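You operate a simulated robot arm through the tools that you are given. There is no shell and no other tool. Be economical: measure what you need, move in short steps, check, and stop when the job is done.

You run a simulated two-armed robot. Do the job below in one go: nothing can be reset, and whatever is moved stays where it is left.

## Task
Open the middle drawer, take the strainer basket and put it in the inside of the middle drawer and shut the drawer again. Take the blue brush and leave it on the upper hose shelf. Stack the lemon sealed jar from the top of the feed bench on top of the mint sealed jar. Push the screen drawer shut. Take the nozzle from the rack shelf two and put it on the rack shelf three. Take the peach tub from the rack shelf three and put it on the ledge before the belt. Take the green tag from the store bench top and leave it on top of the blue ring binder. Do these in any order. Set down upright: strainer basket, tub.

The check looks at the end state, three seconds after you hand in, the way a careful person would. Anything else that was tipped, shoved, dropped, spilled or broken makes it a failure.

## Robot
Two 6-joint arms with two-finger grippers on one trunk, on a base that drives. Base frame: it is fixed to the floor where the robot stands at the start and does not move with it; the origin is under the middle of the robot, x ahead of it, y to its left, z up. Lengths are in mm, angles in rad, forces in N, time in s.
The left shoulder is at the start at [30, 178, 838], the right one opposite. With the tool pointing down near the work surface each hand reaches from about 580 to 760 mm from the robot's upright axis, wherever it stands, measured 20 degrees to its own side. Places, roughly: blue brush (15x6x10 cm) [-2800, 0, 1000]; green tag [3000, 10000, 1000]; inside of the middle drawer [300, -600, 500]; ledge before the belt (20x13 cm) [4980, 7560, 840]; middle drawer [400, -500, 500]; nozzle (4x4x8 cm) [4200, 10100, 500]; rack shelf three [4000, 10100, 900]; ring binder [1750, 10500, 750]; screen drawer [2300, 8200, 800]; sealed jar [2000, 8500, 1000]; strainer basket (12x12x12 cm) [300, -600, 900]; tub [4000, 10000, 1000]; upper hose shelf [-3000, 2000, 1100]. Payload 2.54 kg a hand.
The tool frame of a hand sits at the grasp point between the pads (the TCP): z along the fingers, y along the line on which they close. The tips reach 30 mm beyond it. Largest opening 116 mm; the body of the gripper starts 95 mm behind the TCP.
Orientation is told as [roll, pitch, yaw] about the base's x, y, z axes, in that order, counted from this pose: with the fingers straight down and closing along the base's y, the tool's x points along the base's -x, its y along +y and its z along -z.

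## Interface
- The arms move only by the tool apply_moves. It takes "left_deltas", "right_deltas" or both (then of equal length, played together; a hand with none holds still); each is a list of rows, each a list of 7 numbers: the opening, from 0 (shut) to 1 (fully open), then the shift along the base's x, y, z in units of 20 mm (1.0 is 20 mm), then the turn, a rotation vector about the base's x, y, z in units of 5 degrees (1.0 is 5 degrees). In form: [[grip, tx, ty, tz, ax, ay, az], ...]. A call has 1 to 12 rows; each row shifts and turns the commanded pose from where the row before left it. A call with a number of a shift or a turn outside -1 to 1 is refused whole. Each row takes 0.2 s and may step no farther than 50 mm and 0.15 rad from the row before; otherwise, or with a gripper value out of range, the whole call is refused. A pose out of reach is approached as far as the arm can. The call stops where the force on the tool passes 40 N (or 10 N more than at its start, if that is more) or the arm is blocked; 0.2 s more then pass. Each finger travels about 153 mm/s and halts on what it meets, pressing with about 30 N; the grip force reading is that of the motor and also rises with nothing between the fingers. The clock runs only during rows and for 0.2 s after the last one: add rows that do not move to give the fingers time. The reply holds the time, the measured pose of the TCP, the force on the tool along the base axes, the opening and the grip force, in the units named above and with some noise, with the torque about the TCP (base axes, N m) and any sound that the robot's microphone picked up.
- Cameras (640 x 400 px; columns grow to the right, rows downward): "scene" is now at [29, -39.8, 1551.6]; the picture's right is [-0.54, -0.84, 0.00], its down [-0.69, 0.45, -0.57] and it looks along [0.48, -0.31, -0.82] (base axes); focal length 282 px, centre (320, 200). "left" rides on the left gripper at [69, 15, -122] in its tool frame; the picture's right is [-0.21, 0.98, 0.00], its down [-0.83, -0.18, -0.53] and it looks along [-0.52, -0.11, 0.85] (tool axes); focal length 251 px, centre (320, 200). "right" rides on the right gripper at [69, -15, -122] in its tool frame; the picture's right is [0.21, 0.98, 0.00], its down [-0.83, 0.18, -0.53] and it looks along [-0.52, 0.11, 0.85] (tool axes); focal length 251 px, centre (320, 200).
- camera(camera): a new picture of that camera. No time passes.
- lift_body(by): slides the trunk up (or, below 0, down) by that many mm; the arms and the scene camera ride with it, the base frame stays. It gives what a move gives, with no picture.
- base_move(legs): drives the robot by 1 to 6 legs, each [ahead, left, turn to the left] in mm, mm and rad, along the robot's own axes; the way and the turn of a leg run together, so that a leg with both is an arc; at most 1500 mm and 3.142 rad a leg. The arms and the cameras ride along, it lands a little off, and it stops where it bumps. It gives what a move gives.
- turn_head(pan, tilt): turns the head with the scene camera to pan (to the left, within 2.496 rad either way) and tilt (down, from -0.506 to 1.204), counted from straight ahead of the robot. It gives what a move gives.
- probe_pixels(camera, pixels): for up to 12 pixels [column, row] of the newest picture of that camera ("zoom" is the newest enlarged one), the place [x, y, z] in the base frame of the surface seen there, good to about 2 mm. No time passes.
- close_up(camera, box): a new picture of the part [left, top, right, bottom] of that camera's present view, enlarged. No time passes.
- hand_in(): hands the job in; it is judged then, once.

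Keep the steps short. Do not move on a guess: measure, check each grasp and each placing, and mend mistakes. In all there are 145 turns and 198 pictures (those below and enlarged ones count). Leave the grippers open and the arms clear of the work at the hand-in unless told otherwise, and finish with a single line.

The tools are called after ">>>" as name(argument=value, ...) on one line, values as JSON. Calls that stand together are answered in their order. apply_moves: Moves the arms, as the interface text tells. Its arguments: {"type":"object","properties":{"left_deltas":{"type":"array"},"right_deltas":{"type":"array"}},"required":[]} The other tools are called the same way: lift_body (by) slides the trunk up or down; base_move (legs) drives the base; turn_head (pan, tilt) turns the head that bears the scene camera; camera (camera) takes a picture; probe_pixels (camera, pixels) gives the place of the surface under pixels of a picture; close_up (camera, box) takes an enlarged picture of a part of a camera's view; hand_in () hands the job in.

At the start:

```text
time_s: 0.0
left_tool_pos: [570.7, -57.2, 1121.1]
left_tool_rot: [0.0, -0.001, 0.0]
left_wrist_force: [0.2, -0.2, -0.9]
left_moment: [-0.01, -0.01, 0.02]
left_width: 115.7
left_grasp_force: 0.0
right_tool_pos: [321.9, -332.4, 1084.0]
right_tool_rot: [-0.001, 0.0, 0.0]
right_wrist_force: [0.5, -0.1, 0.0]
right_moment: [-0.02, 0.01, 0.01]
right_width: 115.8
right_grasp_force: 0.0
trunk travel left (down, up): [-50.0, 490.0]
robot x, y, heading: [2.0, 1.1, -0.001]
head pan, tilt: [-0.572, 0.969]
```

scene: 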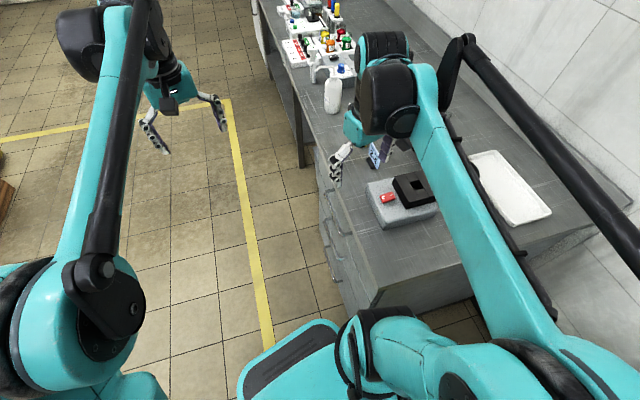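
right: 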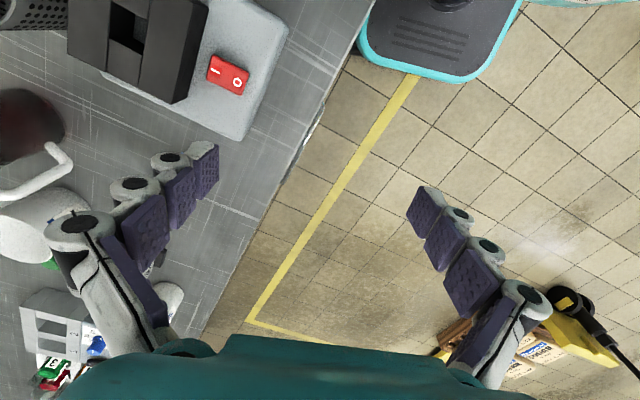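
left: 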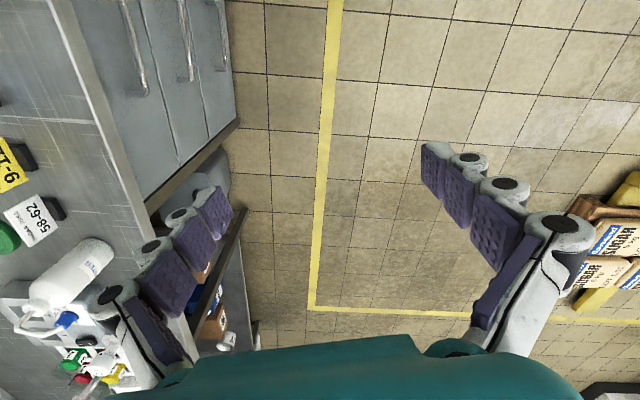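

The bench with the drawers is to my right. I turn the head right and look down at it to find the drawer and the strainer basket.

>>> turn_head(pan=-1.2, tilt=0.8)

>>> camera(camera="scene")

```text
time_s: 1.0
left_tool_pos: [570.4, -57.5, 1120.6]
left_tool_rot: [-0.001, 0.0, -0.001]
left_wrist_force: [0.2, -0.8, -0.2]
left_moment: [-0.01, -0.02, 0.0]
left_width: 116.0
left_grasp_force: 0.0
right_tool_pos: [321.5, -333.3, 1084.6]
right_tool_rot: [0.0, 0.001, -0.001]
right_wrist_force: [-0.3, -1.3, 0.8]
right_moment: [0.02, 0.0, 0.0]
right_width: 116.1
right_grasp_force: 0.1
trunk travel left (down, up): [-50.0, 490.0]
robot x, y, heading: [-0.5, -1.7, -0.006]
head pan, tilt: [-1.201, 0.799]
```

```text
194 pictures are left
```

scene: 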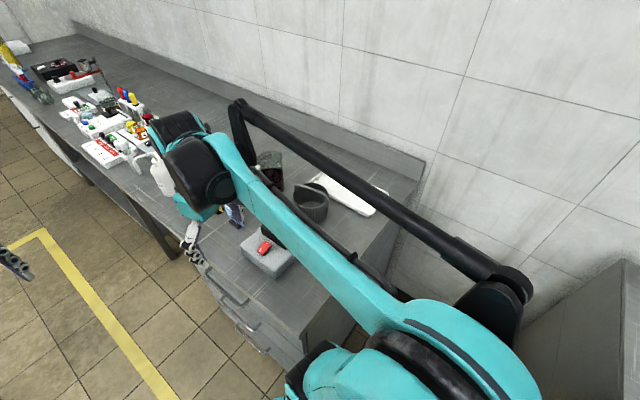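

I see a dark perforated cup near (312,200) and drawer handles around (240,310). I zoom and probe.

>>> close_up(camera="scene", box=[180, 140, 420, 360])

>>> probe_pixels(camera="scene", pixels=[[312, 190], [318, 215], [297, 205], [325, 200], [270, 165], [265, 247], [250, 325], [237, 300], [300, 325], [355, 205], [380, 230], [270, 350]])

```text
1.82 times, centred on (300, 250) of scene
```

zoom: 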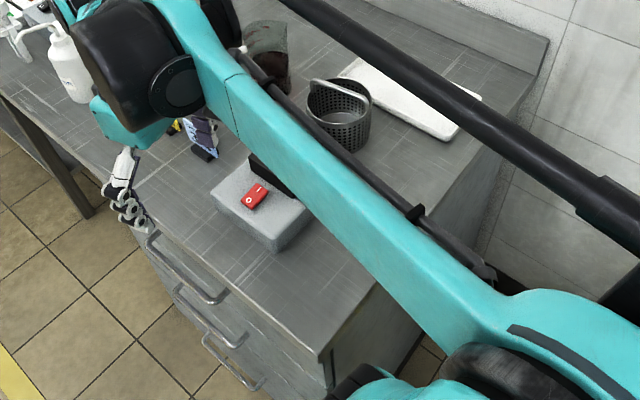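

```text
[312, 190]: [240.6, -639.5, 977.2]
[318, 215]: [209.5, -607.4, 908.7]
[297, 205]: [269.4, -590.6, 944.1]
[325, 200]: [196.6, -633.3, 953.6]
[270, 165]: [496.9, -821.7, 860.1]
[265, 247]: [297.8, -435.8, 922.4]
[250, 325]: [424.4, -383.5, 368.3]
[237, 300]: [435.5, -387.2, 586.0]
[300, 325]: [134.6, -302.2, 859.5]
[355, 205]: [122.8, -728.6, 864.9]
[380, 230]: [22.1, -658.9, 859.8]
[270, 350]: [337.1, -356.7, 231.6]
```

Basket is at about [225,-630], bench top z 860. I look around before driving.

>>> turn_head(pan=0.0, tilt=0.35)

>>> camera(camera="scene")

>>> turn_head(pan=1.3, tilt=0.35)

>>> camera(camera="scene")

>>> turn_head(pan=2.49, tilt=0.35)

>>> camera(camera="scene")

>>> turn_head(pan=-2.49, tilt=0.4)

>>> camera(camera="scene")

```text
time_s: 2.4
left_tool_pos: [570.2, -58.2, 1121.3]
left_tool_rot: [0.001, 0.0, 0.0]
left_wrist_force: [1.0, 0.2, -0.6]
left_moment: [-0.02, -0.02, 0.03]
left_width: 115.8
left_grasp_force: 0.0
right_tool_pos: [322.3, -332.3, 1083.2]
right_tool_rot: [0.0, 0.0, 0.0]
right_wrist_force: [-0.7, 0.3, 0.1]
right_moment: [-0.02, 0.01, 0.02]
right_width: 115.9
right_grasp_force: 0.1
trunk travel left (down, up): [-50.0, 490.0]
robot x, y, heading: [0.8, 1.9, 0.003]
head pan, tilt: [0.0, 0.351]
```

```text
192 pictures are left
```

scene: 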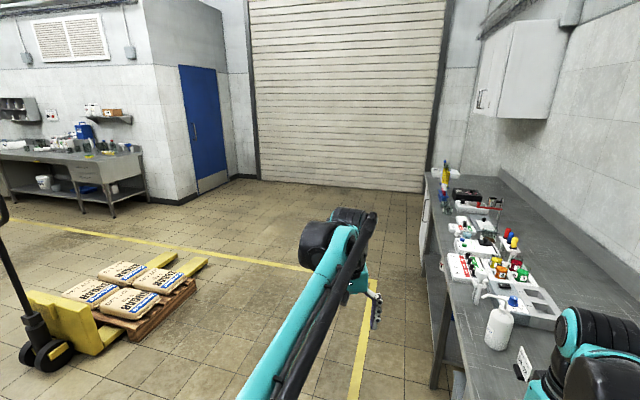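

```text
time_s: 3.9
left_tool_pos: [570.2, -57.9, 1121.4]
left_tool_rot: [0.0, -0.001, -0.002]
left_wrist_force: [-0.2, 0.1, 0.2]
left_moment: [0.01, 0.01, -0.06]
left_width: 116.2
left_grasp_force: 0.1
right_tool_pos: [322.5, -332.6, 1083.7]
right_tool_rot: [-0.001, 0.001, 0.001]
right_wrist_force: [-0.1, -0.1, -0.2]
right_moment: [0.02, 0.0, 0.01]
right_width: 116.0
right_grasp_force: 0.0
trunk travel left (down, up): [-50.0, 490.0]
robot x, y, heading: [-1.8, 2.0, -0.003]
head pan, tilt: [1.3, 0.351]
```

```text
191 pictures are left
```

scene: 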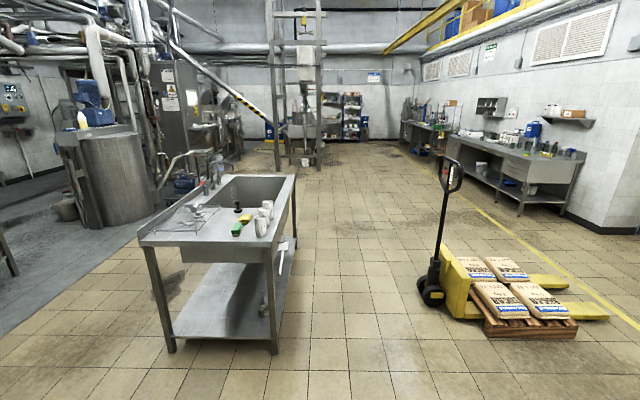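

```text
time_s: 5.3
left_tool_pos: [569.2, -57.7, 1121.0]
left_tool_rot: [0.0, -0.001, -0.001]
left_wrist_force: [-0.1, 0.0, 0.2]
left_moment: [-0.01, 0.0, 0.0]
left_width: 116.1
left_grasp_force: 0.0
right_tool_pos: [321.9, -332.3, 1084.6]
right_tool_rot: [0.0, -0.002, 0.0]
right_wrist_force: [0.5, -0.2, -0.8]
right_moment: [0.01, 0.05, 0.02]
right_width: 116.0
right_grasp_force: 0.0
trunk travel left (down, up): [-50.0, 490.0]
robot x, y, heading: [1.1, 3.6, 0.002]
head pan, tilt: [2.491, 0.351]
```

```text
190 pictures are left
```

scene: 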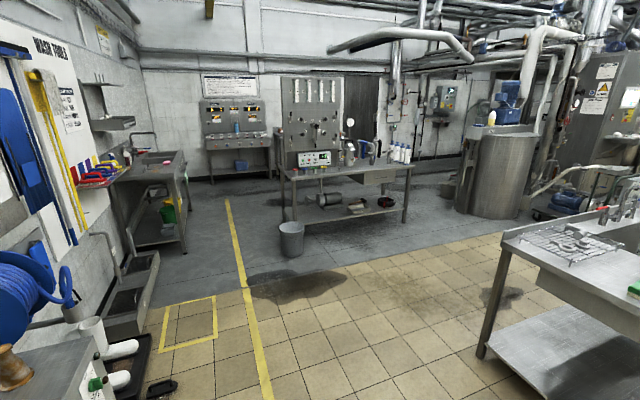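

```text
time_s: 9.2
left_tool_pos: [570.4, -57.1, 1120.2]
left_tool_rot: [-0.001, 0.0, -0.001]
left_wrist_force: [0.1, -0.2, 0.1]
left_moment: [-0.01, -0.01, -0.05]
left_width: 116.0
left_grasp_force: 0.1
right_tool_pos: [321.8, -333.7, 1083.9]
right_tool_rot: [0.0, 0.001, 0.001]
right_wrist_force: [-0.1, 0.6, 0.7]
right_moment: [0.0, -0.02, 0.02]
right_width: 115.8
right_grasp_force: 0.2
trunk travel left (down, up): [-50.0, 490.0]
robot x, y, heading: [-2.2, 0.5, -0.004]
head pan, tilt: [-2.491, 0.4]
```

```text
189 pictures are left
```

scene: 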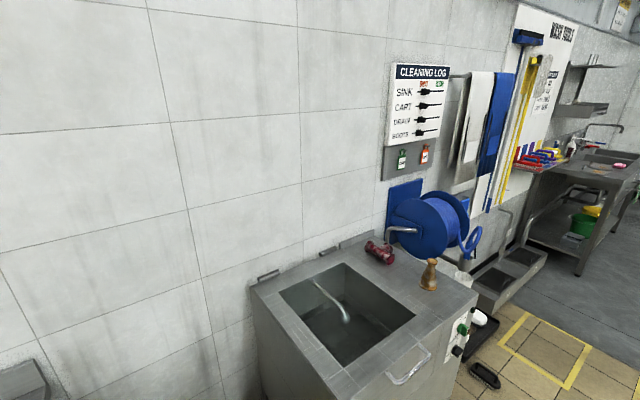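

The floor to my left is free. I back off left 600 mm and turn right to face the bench.

>>> base_move(legs=[[0, 600, 0], [0, 0, -1.571]])

>>> turn_head(pan=0.0, tilt=0.6)

>>> camera(camera="scene")

```text
time_s: 16.4
left_tool_pos: [-51.4, 27.5, 1119.6]
left_tool_rot: [-0.001, 0.0, -1.561]
left_wrist_force: [0.5, 0.1, 0.0]
left_moment: [-0.04, -0.01, -0.01]
left_width: 115.9
left_grasp_force: 0.0
right_tool_pos: [-328.2, 272.4, 1085.1]
right_tool_rot: [0.001, -0.001, -1.561]
right_wrist_force: [0.2, 0.5, 0.3]
right_moment: [0.02, -0.01, -0.01]
right_width: 116.2
right_grasp_force: 0.1
trunk travel left (down, up): [-50.0, 490.0]
robot x, y, heading: [-0.2, 595.3, -1.562]
head pan, tilt: [-2.491, 0.4]
```

```text
time_s: 18.6
left_tool_pos: [-51.0, 27.7, 1121.2]
left_tool_rot: [0.0, -0.001, -1.56]
left_wrist_force: [0.5, -0.1, -0.2]
left_moment: [0.02, 0.0, -0.02]
left_width: 116.0
left_grasp_force: 0.0
right_tool_pos: [-328.9, 273.5, 1083.7]
right_tool_rot: [0.0, 0.001, -1.561]
right_wrist_force: [0.0, -0.8, -0.2]
right_moment: [0.04, 0.01, 0.0]
right_width: 115.9
right_grasp_force: 0.0
trunk travel left (down, up): [-50.0, 490.0]
robot x, y, heading: [2.1, 595.6, -1.557]
head pan, tilt: [0.0, 0.6]
```

```text
188 pictures are left
```

scene: 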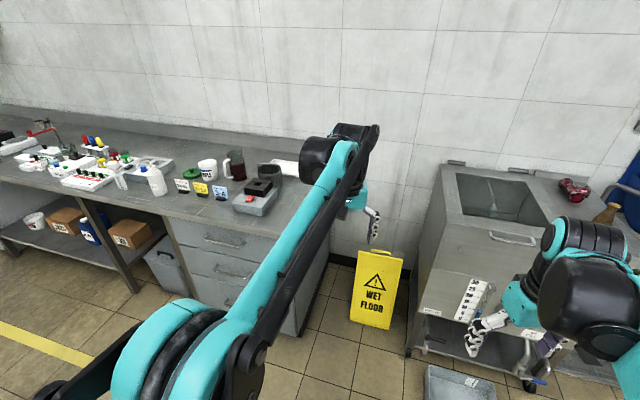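

I probe the drawer faces and handles from here.

>>> close_up(camera="scene", box=[140, 140, 340, 340])

>>> probe_pixels(camera="scene", pixels=[[225, 242], [205, 239], [246, 246], [228, 276], [215, 268], [250, 278], [165, 216], [180, 285], [296, 236], [272, 172], [210, 250], [205, 290]])

```text
2.00 times, centred on (240, 240) of scene
```

zoom: 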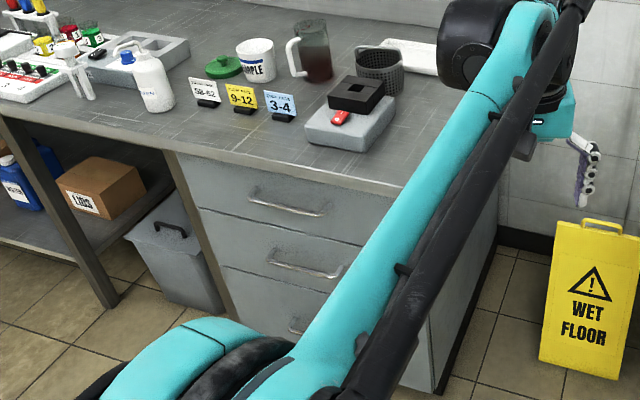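

```text
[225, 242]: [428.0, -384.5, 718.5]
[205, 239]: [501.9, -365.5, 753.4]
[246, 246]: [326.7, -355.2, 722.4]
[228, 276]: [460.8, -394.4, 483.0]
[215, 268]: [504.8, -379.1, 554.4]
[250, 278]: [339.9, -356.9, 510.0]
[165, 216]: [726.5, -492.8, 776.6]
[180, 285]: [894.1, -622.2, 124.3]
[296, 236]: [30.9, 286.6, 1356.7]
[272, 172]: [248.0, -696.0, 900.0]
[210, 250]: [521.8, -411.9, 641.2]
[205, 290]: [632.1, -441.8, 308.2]
```

The bench is yawed about -0.26 rad. I move to face the drawers squarely, with the right arm before them.

>>> base_move(legs=[[0, 817, 0], [330, 0, -0.276]])

>>> turn_head(pan=-0.3, tilt=0.9)

>>> camera(camera="scene")

>>> camera(camera="right")

```text
time_s: 24.9
left_tool_pos: [597.7, -262.0, 1121.1]
left_tool_rot: [-0.001, 0.001, -1.825]
left_wrist_force: [-0.4, -0.7, 0.1]
left_moment: [0.03, -0.02, 0.02]
left_width: 116.0
left_grasp_force: 0.0
right_tool_pos: [394.4, 47.2, 1084.0]
right_tool_rot: [0.001, 0.002, -1.824]
right_wrist_force: [-0.7, -0.4, -0.1]
right_moment: [0.02, 0.0, 0.02]
right_width: 116.1
right_grasp_force: 0.1
trunk travel left (down, up): [-50.0, 490.0]
robot x, y, heading: [798.5, 275.2, -1.823]
head pan, tilt: [0.0, 0.6]
```

```text
time_s: 25.7
left_tool_pos: [597.8, -260.6, 1120.4]
left_tool_rot: [0.0, 0.001, -1.824]
left_wrist_force: [-0.6, -0.4, 0.2]
left_moment: [0.01, 0.01, 0.01]
left_width: 116.2
left_grasp_force: 0.0
right_tool_pos: [394.1, 47.5, 1084.1]
right_tool_rot: [0.0, 0.001, -1.823]
right_wrist_force: [-0.1, -2.1, -0.1]
right_moment: [-0.01, 0.03, 0.0]
right_width: 116.0
right_grasp_force: 0.1
trunk travel left (down, up): [-50.0, 490.0]
robot x, y, heading: [796.3, 277.3, -1.827]
head pan, tilt: [-0.3, 0.901]
```

```text
186 pictures are left
```

scene: 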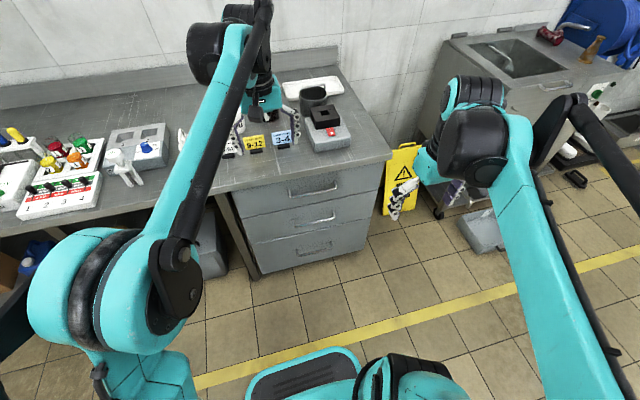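

```text
185 pictures are left
```

right: 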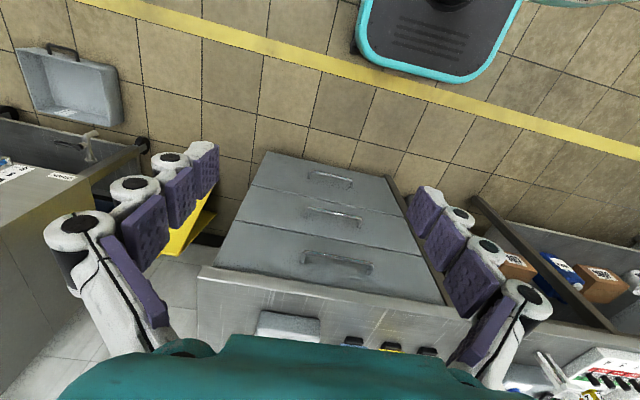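

Good view. I zoom in on the middle handle and probe it.

>>> close_up(camera="scene", box=[230, 60, 400, 270])

>>> probe_pixels(camera="scene", pixels=[[315, 222], [300, 227], [330, 217], [322, 219], [308, 225], [270, 226], [365, 205], [315, 200], [312, 190], [280, 265], [350, 222], [315, 230]])

```text
1.90 times, centred on (315, 165) of scene
```

zoom: 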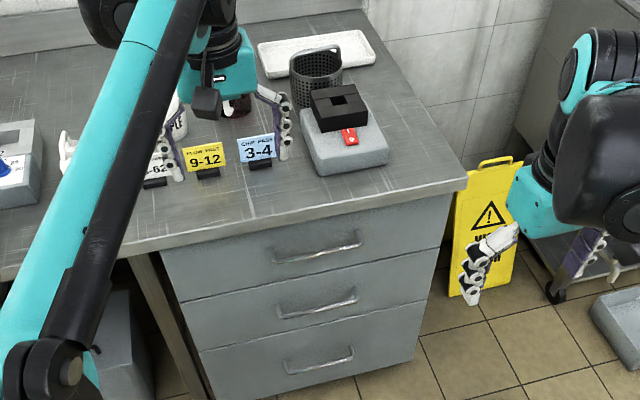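

```text
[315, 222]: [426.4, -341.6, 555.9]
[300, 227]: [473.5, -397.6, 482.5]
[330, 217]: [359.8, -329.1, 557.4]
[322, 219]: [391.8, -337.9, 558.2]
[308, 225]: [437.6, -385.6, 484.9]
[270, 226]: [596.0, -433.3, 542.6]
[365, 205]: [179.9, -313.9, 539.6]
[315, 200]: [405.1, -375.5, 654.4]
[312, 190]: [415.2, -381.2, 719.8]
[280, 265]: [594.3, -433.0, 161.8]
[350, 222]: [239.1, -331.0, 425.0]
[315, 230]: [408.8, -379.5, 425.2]
```

The middle handle bar is at about [405,-337,557], standing 41 mm off the face. I'll bring the right hand down and turn it to point horizontally at the handle with the fingers closing vertically.

>>> apply_moves(right_deltas=[[1, 0.1, -0.8, -1, -1, -0.555, -0.809], [1, 0.1, -0.8, -1, -1, -0.555, -0.809], [1, 0.1, -0.8, -1, -1, -0.555, -0.809], [1, 0.1, -0.8, -1, -1, -0.555, -0.809], [1, 0.1, -0.8, -1, -1, -0.555, -0.809], [1, 0.1, -0.8, -1, -1, -0.555, -0.809], [1, 0.1, -0.8, -1, -1, -0.555, -0.809], [1, 0.1, -0.8, -1, -1, -0.555, -0.809], [1, 0.1, -0.8, -1, -1, -0.555, -0.809], [1, 0.1, -0.8, -1, -1, -0.555, -0.809], [1, 0.1, -0.8, -1, -1, -0.555, -0.809], [1, 0.1, -0.8, -1, -1, -0.555, -0.809]])

>>> camera(camera="scene")

```text
time_s: 28.3
left_tool_pos: [598.1, -261.1, 1120.5]
left_tool_rot: [0.0, 0.0, -1.823]
left_wrist_force: [-0.3, -0.1, 0.1]
left_moment: [0.01, -0.04, -0.02]
left_width: 116.0
left_grasp_force: 0.1
right_tool_pos: [395.1, -166.1, 904.2]
right_tool_rot: [1.134, -0.3, -2.977]
right_wrist_force: [0.1, -0.5, -0.5]
right_moment: [-0.03, -0.02, 0.02]
right_width: 115.7
right_grasp_force: 0.1
right hand out of reach, approached as far as the arm can: row 11, 12
trunk travel left (down, up): [-50.0, 490.0]
robot x, y, heading: [796.7, 279.7, -1.823]
head pan, tilt: [-0.3, 0.901]
```

```text
183 pictures are left
```

scene: 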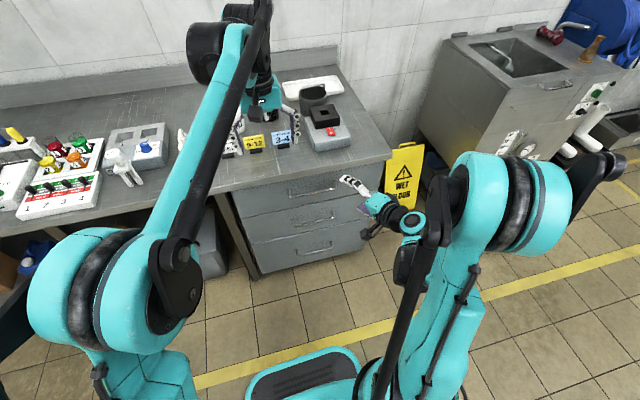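

The arm lagged slightly. I continue the rotation and descent for a few more rows and check the tracking.

>>> apply_moves(right_deltas=[[1, 0, 0, -1, 0, 0, 0], [1, 0, 0, -1, 0, 0, 0], [1, 0, 0, -1, 0, 0, 0], [1, 0, 0, -1, 0, 0, 0], [1, 0, 0, -1, 0, 0, 0], [1, 0, 0, -1, 0, 0, 0]])

>>> camera(camera="scene")

```text
time_s: 29.7
left_tool_pos: [597.5, -261.2, 1120.1]
left_tool_rot: [0.0, 0.001, -1.824]
left_wrist_force: [0.4, 0.6, 0.2]
left_moment: [0.0, 0.01, 0.01]
left_width: 115.8
left_grasp_force: 0.1
right_tool_pos: [358.6, -202.8, 874.4]
right_tool_rot: [1.135, -0.302, -2.976]
right_wrist_force: [-0.1, -0.5, -0.1]
right_moment: [0.01, 0.01, 0.0]
right_width: 116.1
right_grasp_force: 0.0
right hand out of reach, approached as far as the arm can: row 1, 2, 3, 4, 5, 6
trunk travel left (down, up): [-50.0, 490.0]
robot x, y, heading: [795.4, 277.3, -1.825]
head pan, tilt: [-0.3, 0.901]
```

```text
182 pictures are left
```

scene: 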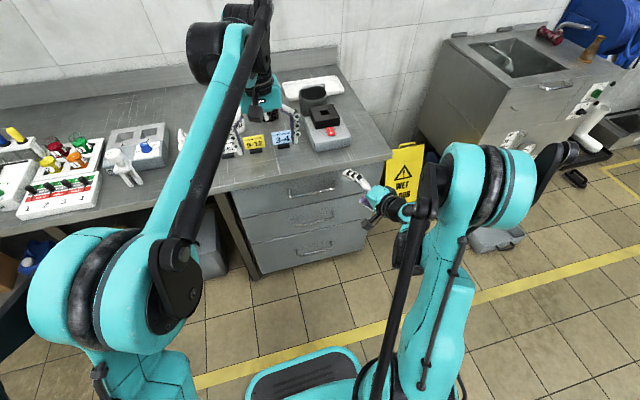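

The target is too close for this orientation. I back the base off 220 mm and continue.

>>> base_move(legs=[[-220, 0, 0]])

>>> apply_moves(right_deltas=[[1, -0.24, -0.97, -1, 0, 0, 0], [1, -0.24, -0.97, -1, 0, 0, 0], [1, -0.24, -0.97, -1, 0, 0, 0], [1, -0.24, -0.97, -1, 0, 0, 0], [1, -0.24, -0.97, -1, 0, 0, 0], [1, 0, 0, -1, 0, 0, 0], [1, 0, 0, -1, 0, 0, 0]])

>>> camera(camera="scene")

```text
time_s: 31.4
left_tool_pos: [653.8, -44.8, 1121.1]
left_tool_rot: [0.0, -0.001, -1.825]
left_wrist_force: [-0.3, 0.5, 1.3]
left_moment: [0.0, -0.01, -0.04]
left_width: 116.1
left_grasp_force: 0.1
right_tool_pos: [413.9, 13.1, 874.3]
right_tool_rot: [1.134, -0.302, -2.975]
right_wrist_force: [-0.2, -0.1, 0.6]
right_moment: [-0.01, -0.02, -0.02]
right_width: 116.2
right_grasp_force: 0.1
trunk travel left (down, up): [-50.0, 490.0]
robot x, y, heading: [852.5, 490.0, -1.828]
head pan, tilt: [-0.3, 0.901]
```

```text
time_s: 33.0
left_tool_pos: [652.4, -46.6, 1120.1]
left_tool_rot: [0.001, -0.001, -1.827]
left_wrist_force: [-0.2, 0.6, 0.8]
left_moment: [0.0, -0.01, -0.02]
left_width: 115.9
left_grasp_force: 0.1
right_tool_pos: [375.8, -101.9, 747.4]
right_tool_rot: [1.134, -0.299, -2.975]
right_wrist_force: [-0.5, -0.4, 0.0]
right_moment: [0.0, 0.01, 0.02]
right_width: 116.1
right_grasp_force: 0.0
right hand out of reach, approached as far as the arm can: row 1, 2, 6, 7
trunk travel left (down, up): [-50.0, 490.0]
robot x, y, heading: [849.5, 490.5, -1.82]
head pan, tilt: [-0.3, 0.901]
```

```text
181 pictures are left
```

scene: 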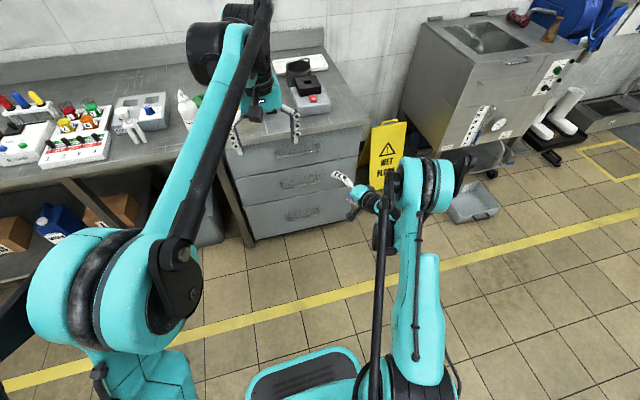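

Lower needs farther. I lower the trunk 50 mm and move forward and down.

>>> lift_body(by=-50)

>>> apply_moves(right_deltas=[[1, -0.24, -0.97, -0.9, 0, 0, 0], [1, -0.24, -0.97, -0.9, 0, 0, 0], [1, -0.24, -0.97, -0.9, 0, 0, 0], [1, -0.24, -0.97, -0.9, 0, 0, 0], [1, -0.24, -0.97, -0.9, 0, 0, 0], [1, -0.24, -0.97, -0.9, 0, 0, 0]])

```text
time_s: 33.9
left_tool_pos: [653.4, -45.9, 1071.8]
left_tool_rot: [0.001, -0.002, -1.827]
left_wrist_force: [-0.1, -0.4, -0.2]
left_moment: [-0.01, -0.03, -0.01]
left_width: 116.0
left_grasp_force: 0.0
right_tool_pos: [375.7, -100.2, 697.8]
right_tool_rot: [1.133, -0.303, -2.974]
right_wrist_force: [0.7, -0.4, 0.1]
right_moment: [0.03, 0.05, 0.01]
right_width: 116.0
right_grasp_force: 0.1
trunk travel left (down, up): [0.0, 540.0]
robot x, y, heading: [852.6, 492.8, -1.823]
head pan, tilt: [-0.3, 0.901]
```

```text
time_s: 35.3
left_tool_pos: [653.5, -47.2, 1072.9]
left_tool_rot: [0.0, 0.001, -1.825]
left_wrist_force: [-0.6, 0.3, 1.3]
left_moment: [-0.01, -0.01, 0.01]
left_width: 116.0
left_grasp_force: 0.0
right_tool_pos: [349.5, -212.6, 598.4]
right_tool_rot: [1.131, -0.303, -2.976]
right_wrist_force: [-0.3, -0.1, 0.0]
right_moment: [0.0, -0.03, 0.02]
right_width: 115.8
right_grasp_force: 0.1
right hand out of reach, approached as far as the arm can: row 6
trunk travel left (down, up): [0.0, 540.0]
robot x, y, heading: [850.1, 491.9, -1.824]
head pan, tilt: [-0.3, 0.901]
```

Good, z 598 at 806 mm ahead. I finish the rotation, moving left towards the handle's line.

>>> apply_moves(right_deltas=[[1, 0.65, -0.3, -0.3, -0.857, -0.476, -0.693], [1, 0.65, -0.3, -0.3, -0.857, -0.476, -0.693], [1, 0.65, -0.3, -0.3, -0.857, -0.476, -0.693], [1, 0.65, -0.3, -0.3, -0.857, -0.476, -0.693], [1, 0.65, -0.3, -0.3, -0.857, -0.476, -0.693], [1, 0.65, -0.3, -0.3, -0.857, -0.476, -0.693]])

>>> camera(camera="right")

>>> close_up(camera="scene", box=[230, 100, 470, 280])

```text
time_s: 36.7
left_tool_pos: [652.8, -46.2, 1070.4]
left_tool_rot: [0.001, 0.0, -1.826]
left_wrist_force: [-0.6, -0.8, 0.5]
left_moment: [0.01, 0.0, -0.02]
left_width: 116.1
left_grasp_force: 0.0
right_tool_pos: [437.4, -227.2, 672.8]
right_tool_rot: [1.567, -0.027, 2.864]
right_wrist_force: [-0.4, 0.2, 0.7]
right_moment: [0.02, -0.01, -0.02]
right_width: 115.9
right_grasp_force: 0.1
right hand out of reach, approached as far as the arm can: row 1, 2, 3, 4, 5, 6
trunk travel left (down, up): [0.0, 540.0]
robot x, y, heading: [854.1, 494.8, -1.826]
head pan, tilt: [-0.3, 0.901]
```

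```text
180 pictures are left
```

right: 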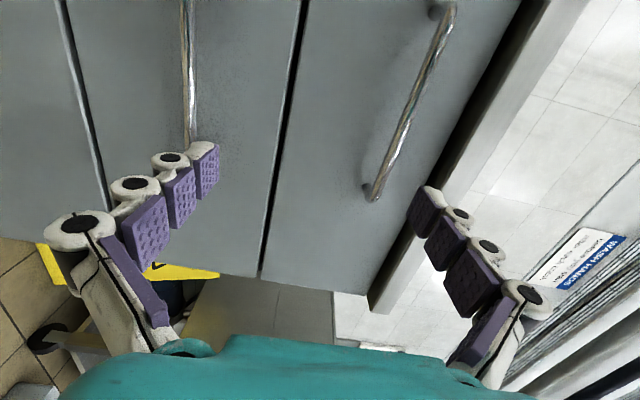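

```text
2.22 times, centred on (350, 190) of scene
```

zoom: 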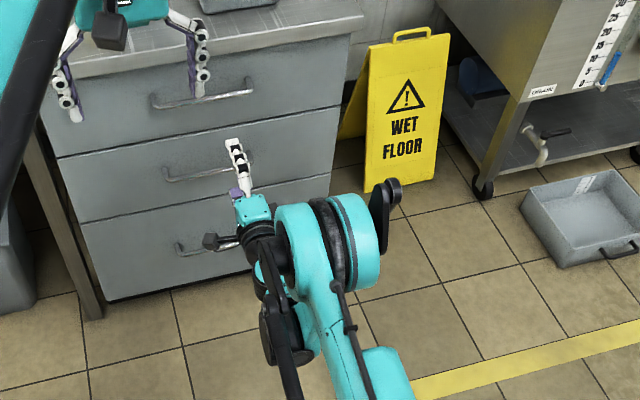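

Orientation is right, but z is 673 vs 557 needed. I back up 90 mm and go farther out and down.

>>> base_move(legs=[[-90, 0, 0]])

>>> apply_moves(right_deltas=[[1, -0.26, -0.96, -1, 0, 0, 0], [1, -0.26, -0.96, -1, 0, 0, 0], [1, -0.26, -0.96, -1, 0, 0, 0], [1, -0.26, -0.96, -1, 0, 0, 0], [1, -0.26, -0.96, -1, 0, 0, 0], [1, 0, 0, -0.8, 0, 0, 0]])

```text
time_s: 37.8
left_tool_pos: [675.4, 43.1, 1073.0]
left_tool_rot: [0.001, -0.001, -1.825]
left_wrist_force: [-0.1, 1.5, 0.2]
left_moment: [-0.05, 0.04, -0.02]
left_width: 115.9
left_grasp_force: 0.1
right_tool_pos: [459.5, -137.4, 673.0]
right_tool_rot: [1.568, -0.026, 2.866]
right_wrist_force: [-0.5, 0.1, 0.1]
right_moment: [0.03, 0.01, -0.03]
right_width: 115.9
right_grasp_force: 0.1
trunk travel left (down, up): [0.0, 540.0]
robot x, y, heading: [878.3, 578.4, -1.824]
head pan, tilt: [-0.3, 0.901]
```

```text
time_s: 39.2
left_tool_pos: [674.8, 43.7, 1070.5]
left_tool_rot: [0.0, -0.001, -1.825]
left_wrist_force: [-0.5, -1.0, -0.5]
left_moment: [0.03, -0.01, 0.0]
left_width: 116.0
left_grasp_force: 0.0
right_tool_pos: [449.1, -189.6, 687.4]
right_tool_rot: [1.567, -0.028, 2.866]
right_wrist_force: [-0.5, 0.5, 0.4]
right_moment: [0.02, -0.03, -0.02]
right_width: 116.1
right_grasp_force: 0.1
right hand out of reach, approached as far as the arm can: row 1, 2, 3, 4, 5, 6
trunk travel left (down, up): [0.0, 540.0]
robot x, y, heading: [877.5, 584.0, -1.828]
head pan, tilt: [-0.3, 0.901]
```

The wrist limits a horizontal approach this low. I'll tilt the hand to about 38° from vertical (pointing forward-down), still closing across the bar, while lowering.

>>> apply_moves(right_deltas=[[0.5, 0.1, 0.3, -0.3, 0.9, -0.26, 0], [0.5, 0.1, 0.3, -0.4, 0.9, -0.26, 0], [0.5, 0, 0, -0.5, 0.9, -0.26, 0], [0.5, 0, 0, -0.5, 0.9, -0.26, 0], [0.5, 0, 0, -0.5, 0.9, -0.26, 0], [0.5, 0, 0, -0.5, 0.9, -0.26, 0], [0.5, 0, 0, -0.5, 0.9, -0.26, 0], [0.5, 0, 0, -0.5, 0.9, -0.26, 0], [0.5, 0, 0, -0.5, 0.9, -0.26, 0], [0.5, 0, 0, -0.5, 0.9, -0.26, 0], [0.5, 0, 0, -0.5, 0.9, -0.26, 0]])

>>> camera(camera="right")

>>> close_up(camera="scene", box=[230, 100, 470, 280])

```text
time_s: 41.6
left_tool_pos: [676.5, 42.9, 1069.9]
left_tool_rot: [0.001, 0.001, -1.825]
left_wrist_force: [0.2, -0.3, -0.4]
left_moment: [0.01, 0.01, -0.01]
left_width: 116.1
left_grasp_force: 0.2
right_tool_pos: [456.9, -184.9, 592.9]
right_tool_rot: [0.717, 0.001, 2.898]
right_wrist_force: [0.2, 0.4, -0.3]
right_moment: [0.01, -0.04, -0.01]
right_width: 58.0
right_grasp_force: 0.1
right hand out of reach, approached as far as the arm can: row 1, 2
trunk travel left (down, up): [0.0, 540.0]
robot x, y, heading: [873.8, 584.8, -1.825]
head pan, tilt: [-0.3, 0.901]
```

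```text
178 pictures are left
```

right: 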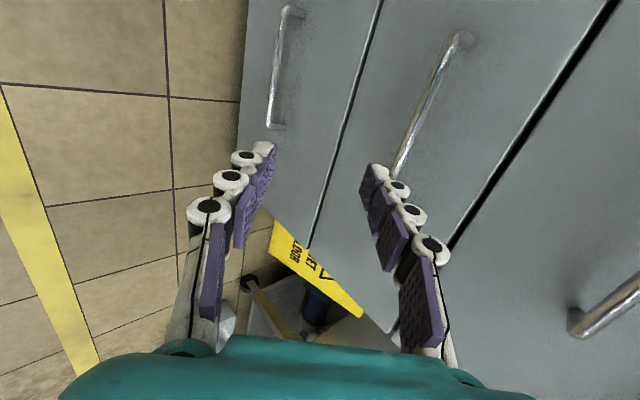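

```text
2.22 times, centred on (350, 190) of scene
```

zoom: 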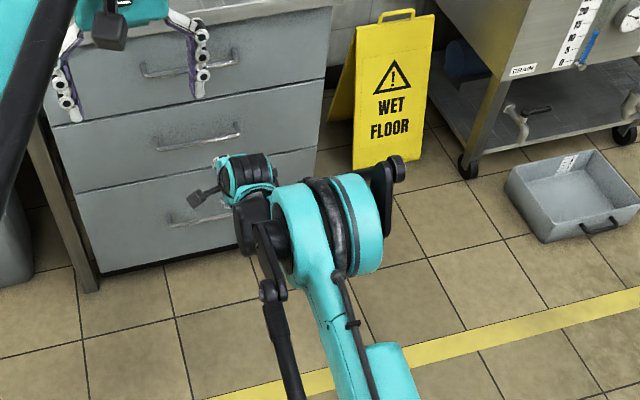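

Now it's reached: tilt ≈41°. I probe the middle handle bar in the right camera (from (460,40) to (400,170)).

>>> probe_pixels(camera="right", pixels=[[452, 50], [440, 75], [429, 100], [418, 125], [408, 145], [467, 38], [400, 70], [480, 140], [610, 310], [285, 60]])

```text
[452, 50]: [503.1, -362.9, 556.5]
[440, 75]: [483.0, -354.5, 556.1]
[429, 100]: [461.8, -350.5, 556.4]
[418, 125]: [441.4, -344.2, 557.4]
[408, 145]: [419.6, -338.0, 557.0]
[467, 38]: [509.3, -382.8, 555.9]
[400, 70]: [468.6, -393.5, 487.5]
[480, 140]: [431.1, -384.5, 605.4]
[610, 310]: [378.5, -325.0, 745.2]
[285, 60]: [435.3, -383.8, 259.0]
```

Bar centre ≈[418,-343,552]. I narrow the opening to 36 mm, go up to a point 100 mm back along the approach line, then approach 60 mm.

>>> apply_moves(right_deltas=[[0.31, -0.19, -0.87, 0.43, 0, 0, 0], [0.31, -0.19, -0.87, 0.43, 0, 0, 0], [0.31, -0.19, -0.87, 0.43, 0, 0, 0], [0.31, -0.19, -0.87, 0.43, 0, 0, 0], [0.31, -0.19, -0.87, 0.43, 0, 0, 0], [0.31, -0.18, -0.63, -0.755, 0, 0, 0], [0.31, -0.18, -0.63, -0.755, 0, 0, 0], [0.31, -0.18, -0.63, -0.755, 0, 0, 0]])

>>> camera(camera="right")

```text
time_s: 43.4
left_tool_pos: [676.3, 42.3, 1070.8]
left_tool_rot: [0.001, 0.0, -1.825]
left_wrist_force: [0.4, 0.9, 0.6]
left_moment: [0.02, -0.03, -0.02]
left_width: 116.1
left_grasp_force: 0.0
right_tool_pos: [442.2, -257.4, 633.7]
right_tool_rot: [0.719, 0.003, 2.897]
right_wrist_force: [-0.4, 1.1, -0.1]
right_moment: [0.0, 0.02, 0.01]
right_width: 36.1
right_grasp_force: 0.0
right hand out of reach, approached as far as the arm can: row 5, 6, 7, 8
trunk travel left (down, up): [0.0, 540.0]
robot x, y, heading: [873.1, 577.5, -1.828]
head pan, tilt: [-0.3, 0.901]
```

```text
176 pictures are left
```

right: 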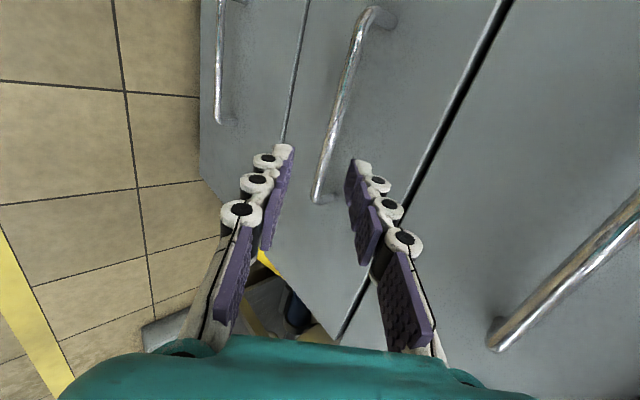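

Outer reach limit. I retract the hand 100 mm back, then drive 130 mm ahead, then approach.

>>> apply_moves(right_deltas=[[0.31, 0.26, 0.96, 0, 0, 0, 0], [0.31, 0.26, 0.96, 0, 0, 0, 0], [0.31, 0.26, 0.96, 0, 0, 0, 0], [0.31, 0.26, 0.96, 0, 0, 0, 0], [0.31, 0.26, 0.96, 0, 0, 0, 0], [0.31, 0.26, 0.96, 0, 0, 0, 0]])

>>> base_move(legs=[[130, 0, 0]])

>>> camera(camera="right")

```text
time_s: 44.8
left_tool_pos: [676.4, 43.3, 1072.4]
left_tool_rot: [0.001, -0.001, -1.825]
left_wrist_force: [0.5, 0.1, 0.0]
left_moment: [-0.04, 0.02, 0.01]
left_width: 116.0
left_grasp_force: 0.0
right_tool_pos: [474.1, -140.4, 632.5]
right_tool_rot: [0.719, 0.001, 2.898]
right_wrist_force: [-0.1, 0.7, -0.1]
right_moment: [0.01, 0.0, -0.03]
right_width: 36.0
right_grasp_force: 0.0
trunk travel left (down, up): [0.0, 540.0]
robot x, y, heading: [875.0, 579.7, -1.826]
head pan, tilt: [-0.3, 0.901]
```

```text
time_s: 46.1
left_tool_pos: [643.0, -87.8, 1071.0]
left_tool_rot: [-0.001, 0.001, -1.825]
left_wrist_force: [-0.1, -0.3, 0.5]
left_moment: [0.03, -0.01, 0.04]
left_width: 116.0
left_grasp_force: 0.1
right_tool_pos: [440.1, -269.9, 632.1]
right_tool_rot: [0.718, 0.001, 2.899]
right_wrist_force: [0.1, 0.2, 0.5]
right_moment: [0.0, 0.0, 0.02]
right_width: 36.1
right_grasp_force: 0.0
trunk travel left (down, up): [0.0, 540.0]
robot x, y, heading: [839.5, 451.2, -1.822]
head pan, tilt: [-0.3, 0.901]
```

```text
175 pictures are left
```

right: 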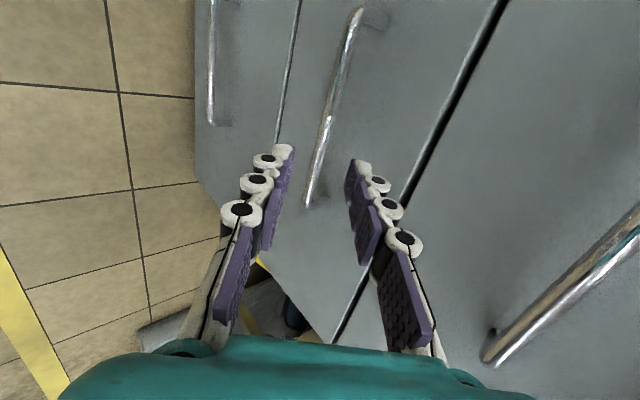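

The bar sits between the fingers. I probe the bar ends and check.

>>> probe_pixels(camera="right", pixels=[[308, 200], [313, 175], [322, 140], [340, 80], [352, 30]])

```text
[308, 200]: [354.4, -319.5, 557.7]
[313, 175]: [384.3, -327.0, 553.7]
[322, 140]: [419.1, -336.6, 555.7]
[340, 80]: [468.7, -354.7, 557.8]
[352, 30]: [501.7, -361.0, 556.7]
```

Bar spans x 350–510, centre 430. I approach along the tool line to [429,-337,561].

>>> apply_moves(right_deltas=[[0.31, -0.11, -0.67, -0.71, 0, 0, 0], [0.31, -0.11, -0.67, -0.71, 0, 0, 0], [0.31, -0.11, -0.67, -0.71, 0, 0, 0], [0.31, -0.11, -0.67, -0.71, 0, 0, 0], [0.31, -0.11, -0.67, -0.71, 0, 0, 0]])

>>> camera(camera="right")

```text
time_s: 47.3
left_tool_pos: [643.5, -84.6, 1070.7]
left_tool_rot: [0.0, 0.0, -1.824]
left_wrist_force: [-0.2, -0.3, -0.8]
left_moment: [0.0, 0.0, -0.02]
left_width: 116.1
left_grasp_force: 0.0
right_tool_pos: [432.1, -333.7, 565.6]
right_tool_rot: [0.72, 0.002, 2.898]
right_wrist_force: [-0.2, 0.3, 0.0]
right_moment: [0.01, -0.04, 0.0]
right_width: 36.1
right_grasp_force: 0.0
right hand out of reach, approached as far as the arm can: row 5
trunk travel left (down, up): [0.0, 540.0]
robot x, y, heading: [841.7, 453.0, -1.823]
head pan, tilt: [-0.3, 0.901]
```

```text
174 pictures are left
```

right: 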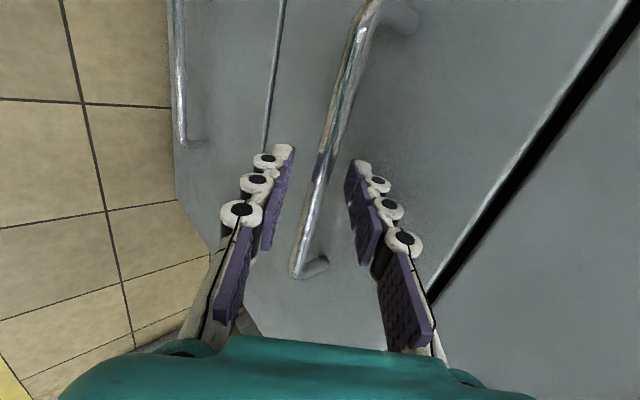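

The bar is between the fingers with no contact force. I close on it.

>>> apply_moves(right_deltas=[[0.1, 0, 0, 0, 0, 0, 0], [0, 0, 0, 0, 0, 0, 0], [0, 0, 0, 0, 0, 0, 0]])

>>> camera(camera="right")

```text
time_s: 48.1
left_tool_pos: [643.9, -85.8, 1072.2]
left_tool_rot: [0.001, 0.001, -1.825]
left_wrist_force: [-0.8, 0.0, -0.2]
left_moment: [0.02, 0.02, 0.0]
left_width: 115.9
left_grasp_force: 0.0
right_tool_pos: [432.2, -333.5, 566.4]
right_tool_rot: [0.719, 0.003, 2.896]
right_wrist_force: [-0.5, -3.2, 3.4]
right_moment: [-0.3, -0.64, -0.59]
right_width: 11.3
right_grasp_force: 38.3
trunk travel left (down, up): [0.0, 540.0]
robot x, y, heading: [839.4, 454.7, -1.828]
head pan, tilt: [-0.3, 0.901]
```

```text
173 pictures are left
```

right: 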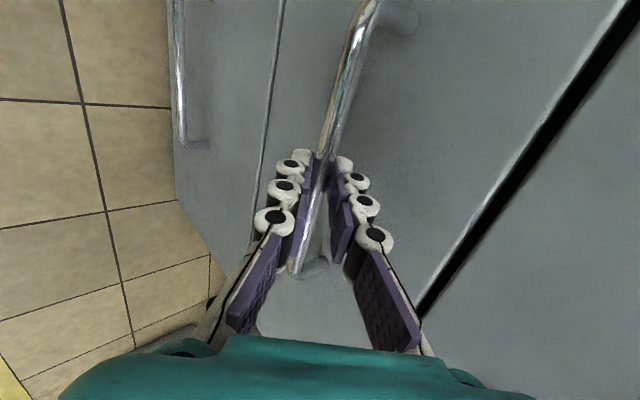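

Gripped (11 mm). I pull 80 mm outward along the face normal.

>>> apply_moves(right_deltas=[[0, 0.2, 0.67, 0, 0, 0, 0], [0, 0.2, 0.67, 0, 0, 0, 0], [0, 0.2, 0.67, 0, 0, 0, 0], [0, 0.2, 0.67, 0, 0, 0, 0], [0, 0.2, 0.67, 0, 0, 0, 0], [0, 0.2, 0.67, 0, 0, 0, 0]])

>>> camera(camera="scene")

```text
time_s: 49.5
left_tool_pos: [643.4, -86.6, 1070.9]
left_tool_rot: [0.0, -0.001, -1.822]
left_wrist_force: [-0.8, -0.1, -0.5]
left_moment: [0.0, 0.01, 0.02]
left_width: 116.1
left_grasp_force: 0.1
right_tool_pos: [456.7, -250.0, 566.3]
right_tool_rot: [0.718, 0.002, 2.899]
right_wrist_force: [3.5, 1.6, -5.1]
right_moment: [-0.04, -0.56, -0.65]
right_width: 11.2
right_grasp_force: 38.2
trunk travel left (down, up): [0.0, 540.0]
robot x, y, heading: [839.6, 450.2, -1.828]
head pan, tilt: [-0.3, 0.901]
```

```text
172 pictures are left
```

scene: 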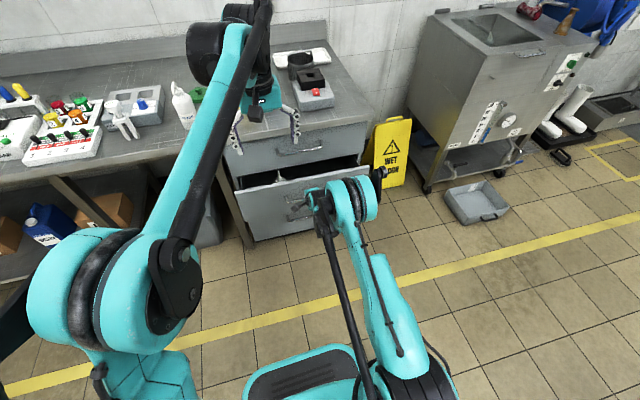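

The drawer slides easily. I pull on with the arm.

>>> apply_moves(right_deltas=[[0, 0.26, 0.92, 0, 0, 0, 0], [0, 0.26, 0.92, 0, 0, 0, 0], [0, 0.26, 0.92, 0, 0, 0, 0], [0, 0.26, 0.92, 0, 0, 0, 0], [0, 0.26, 0.92, 0, 0, 0, 0], [0, 0.26, 0.92, 0, 0, 0, 0], [0, 0.26, 0.92, 0, 0, 0, 0]])

>>> camera(camera="scene")

```text
time_s: 50.7
left_tool_pos: [641.7, -86.6, 1070.8]
left_tool_rot: [0.0, 0.0, -1.824]
left_wrist_force: [-0.6, 0.5, -1.1]
left_moment: [-0.02, 0.0, 0.0]
left_width: 115.9
left_grasp_force: 0.1
right_tool_pos: [479.0, -172.5, 567.4]
right_tool_rot: [0.701, 0.005, 2.898]
right_wrist_force: [2.2, 1.7, -26.1]
right_moment: [0.21, -0.54, -0.69]
right_width: 11.3
right_grasp_force: 38.6
right hand out of reach, approached as far as the arm can: row 5
trunk travel left (down, up): [0.0, 540.0]
robot x, y, heading: [842.6, 454.1, -1.822]
head pan, tilt: [-0.3, 0.901]
stopped in row 5 (right hand): the force on the tool passed its limit at 45 N (the readings are from after the stop); the commanded pose is now the measured one
```

```text
171 pictures are left
```

scene: 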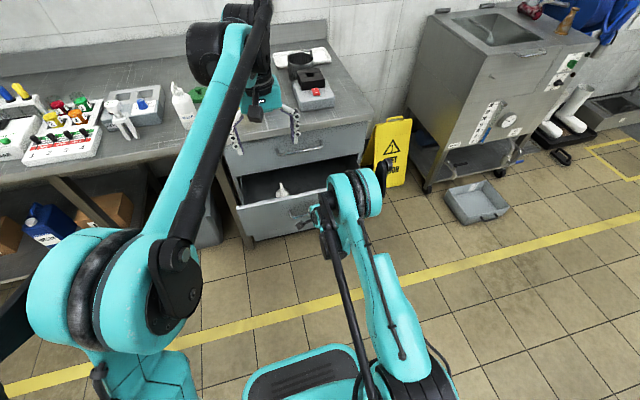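

Opened 165 mm; inner limit of the arm reached. I drive the base back 130 mm with the hand still holding.

>>> base_move(legs=[[-120, 0, 0]])

>>> camera(camera="scene")

```text
time_s: 51.9
left_tool_pos: [669.5, 7.7, 1072.2]
left_tool_rot: [0.0, 0.0, -1.822]
left_wrist_force: [-0.4, -0.2, 0.6]
left_moment: [-0.04, 0.0, -0.02]
left_width: 115.8
left_grasp_force: 0.0
right_tool_pos: [506.6, -77.9, 569.0]
right_tool_rot: [0.702, 0.009, 2.901]
right_wrist_force: [0.5, 1.3, -2.5]
right_moment: [-0.16, -0.72, -0.59]
right_width: 11.3
right_grasp_force: 38.6
trunk travel left (down, up): [0.0, 540.0]
robot x, y, heading: [867.7, 549.1, -1.82]
head pan, tilt: [-0.3, 0.901]
stopped in leg 1: the force on the tool passed its limit at 42 N (the readings are from after the stop); the commanded pose is now the measured one
```

```text
170 pictures are left
```

scene: 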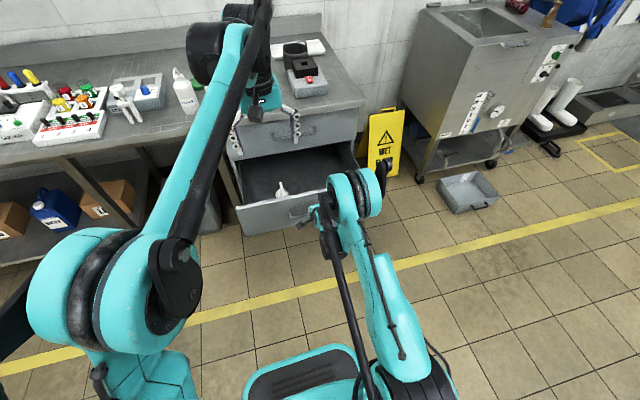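

Drawer is out about 265 mm. I release and retract the right hand up and back.

>>> apply_moves(right_deltas=[[0.31, 0, 0, 0, 0, 0, 0], [0.31, 0, 0, 0, 0, 0, 0], [0.31, 0.18, 0.63, 0.755, 0, 0, 0], [0.31, 0.18, 0.63, 0.755, 0, 0, 0], [0.31, 0.18, 0.63, 0.755, 0, 0, 0], [0.31, 0.18, 0.63, 0.755, 0, 0, 0], [0.31, 0, 0, 1, 0, 0, 0], [0.31, 0, 0, 1, 0, 0, 0], [0.31, 0, 0, 1, 0, 0, 0], [0.31, 0, 0, 1, 0, 0, 0]])

>>> close_up(camera="scene", box=[220, 20, 400, 240])

```text
time_s: 54.1
left_tool_pos: [667.9, 9.5, 1071.7]
left_tool_rot: [-0.001, -0.002, -1.821]
left_wrist_force: [-0.1, 0.6, -1.0]
left_moment: [0.01, -0.05, -0.01]
left_width: 115.6
left_grasp_force: 0.0
right_tool_pos: [516.4, -44.9, 720.1]
right_tool_rot: [0.703, 0.006, 2.902]
right_wrist_force: [-0.2, -0.2, -0.6]
right_moment: [-0.03, -0.01, 0.01]
right_width: 35.9
right_grasp_force: 0.1
right hand out of reach, approached as far as the arm can: row 3, 4, 5, 6
trunk travel left (down, up): [0.0, 540.0]
robot x, y, heading: [864.8, 545.7, -1.822]
head pan, tilt: [-0.3, 0.901]
```

```text
1.82 times, centred on (310, 130) of scene
```

zoom: 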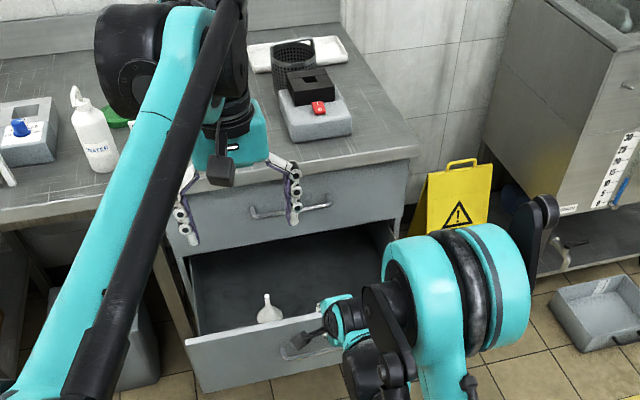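

There is a funnel in the drawer front. To see whether my base can go near the open drawer, I probe the base plate and drawer geometry.

>>> turn_head(pan=-0.35, tilt=1.1)

>>> camera(camera="scene")

>>> probe_pixels(camera="scene", pixels=[[250, 340], [300, 320], [340, 310], [360, 300], [270, 105], [300, 100], [330, 90], [280, 130], [330, 120], [290, 150], [320, 60], [305, 15]])

```text
time_s: 54.8
left_tool_pos: [669.5, 8.7, 1071.2]
left_tool_rot: [-0.001, 0.0, -1.823]
left_wrist_force: [-0.2, -0.7, 0.3]
left_moment: [-0.01, -0.01, -0.01]
left_width: 116.1
left_grasp_force: 0.1
right_tool_pos: [516.9, -44.9, 720.0]
right_tool_rot: [0.702, 0.005, 2.902]
right_wrist_force: [0.3, 0.9, -0.2]
right_moment: [0.0, 0.03, -0.04]
right_width: 36.0
right_grasp_force: 0.0
trunk travel left (down, up): [0.0, 540.0]
robot x, y, heading: [868.2, 547.7, -1.824]
head pan, tilt: [-0.351, 1.1]
```

```text
168 pictures are left
```

scene: 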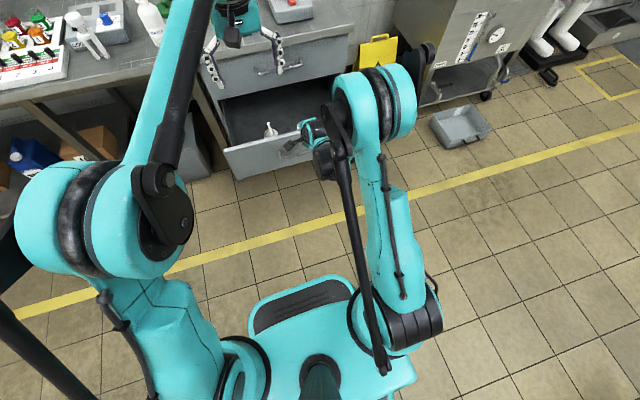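

```text
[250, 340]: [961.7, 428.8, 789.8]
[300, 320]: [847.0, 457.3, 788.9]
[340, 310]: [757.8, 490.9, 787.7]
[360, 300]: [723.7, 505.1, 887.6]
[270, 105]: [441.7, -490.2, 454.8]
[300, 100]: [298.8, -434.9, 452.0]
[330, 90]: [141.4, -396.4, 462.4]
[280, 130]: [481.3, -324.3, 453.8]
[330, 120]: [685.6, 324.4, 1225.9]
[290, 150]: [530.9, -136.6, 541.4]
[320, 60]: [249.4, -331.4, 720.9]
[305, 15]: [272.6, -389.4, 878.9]
```

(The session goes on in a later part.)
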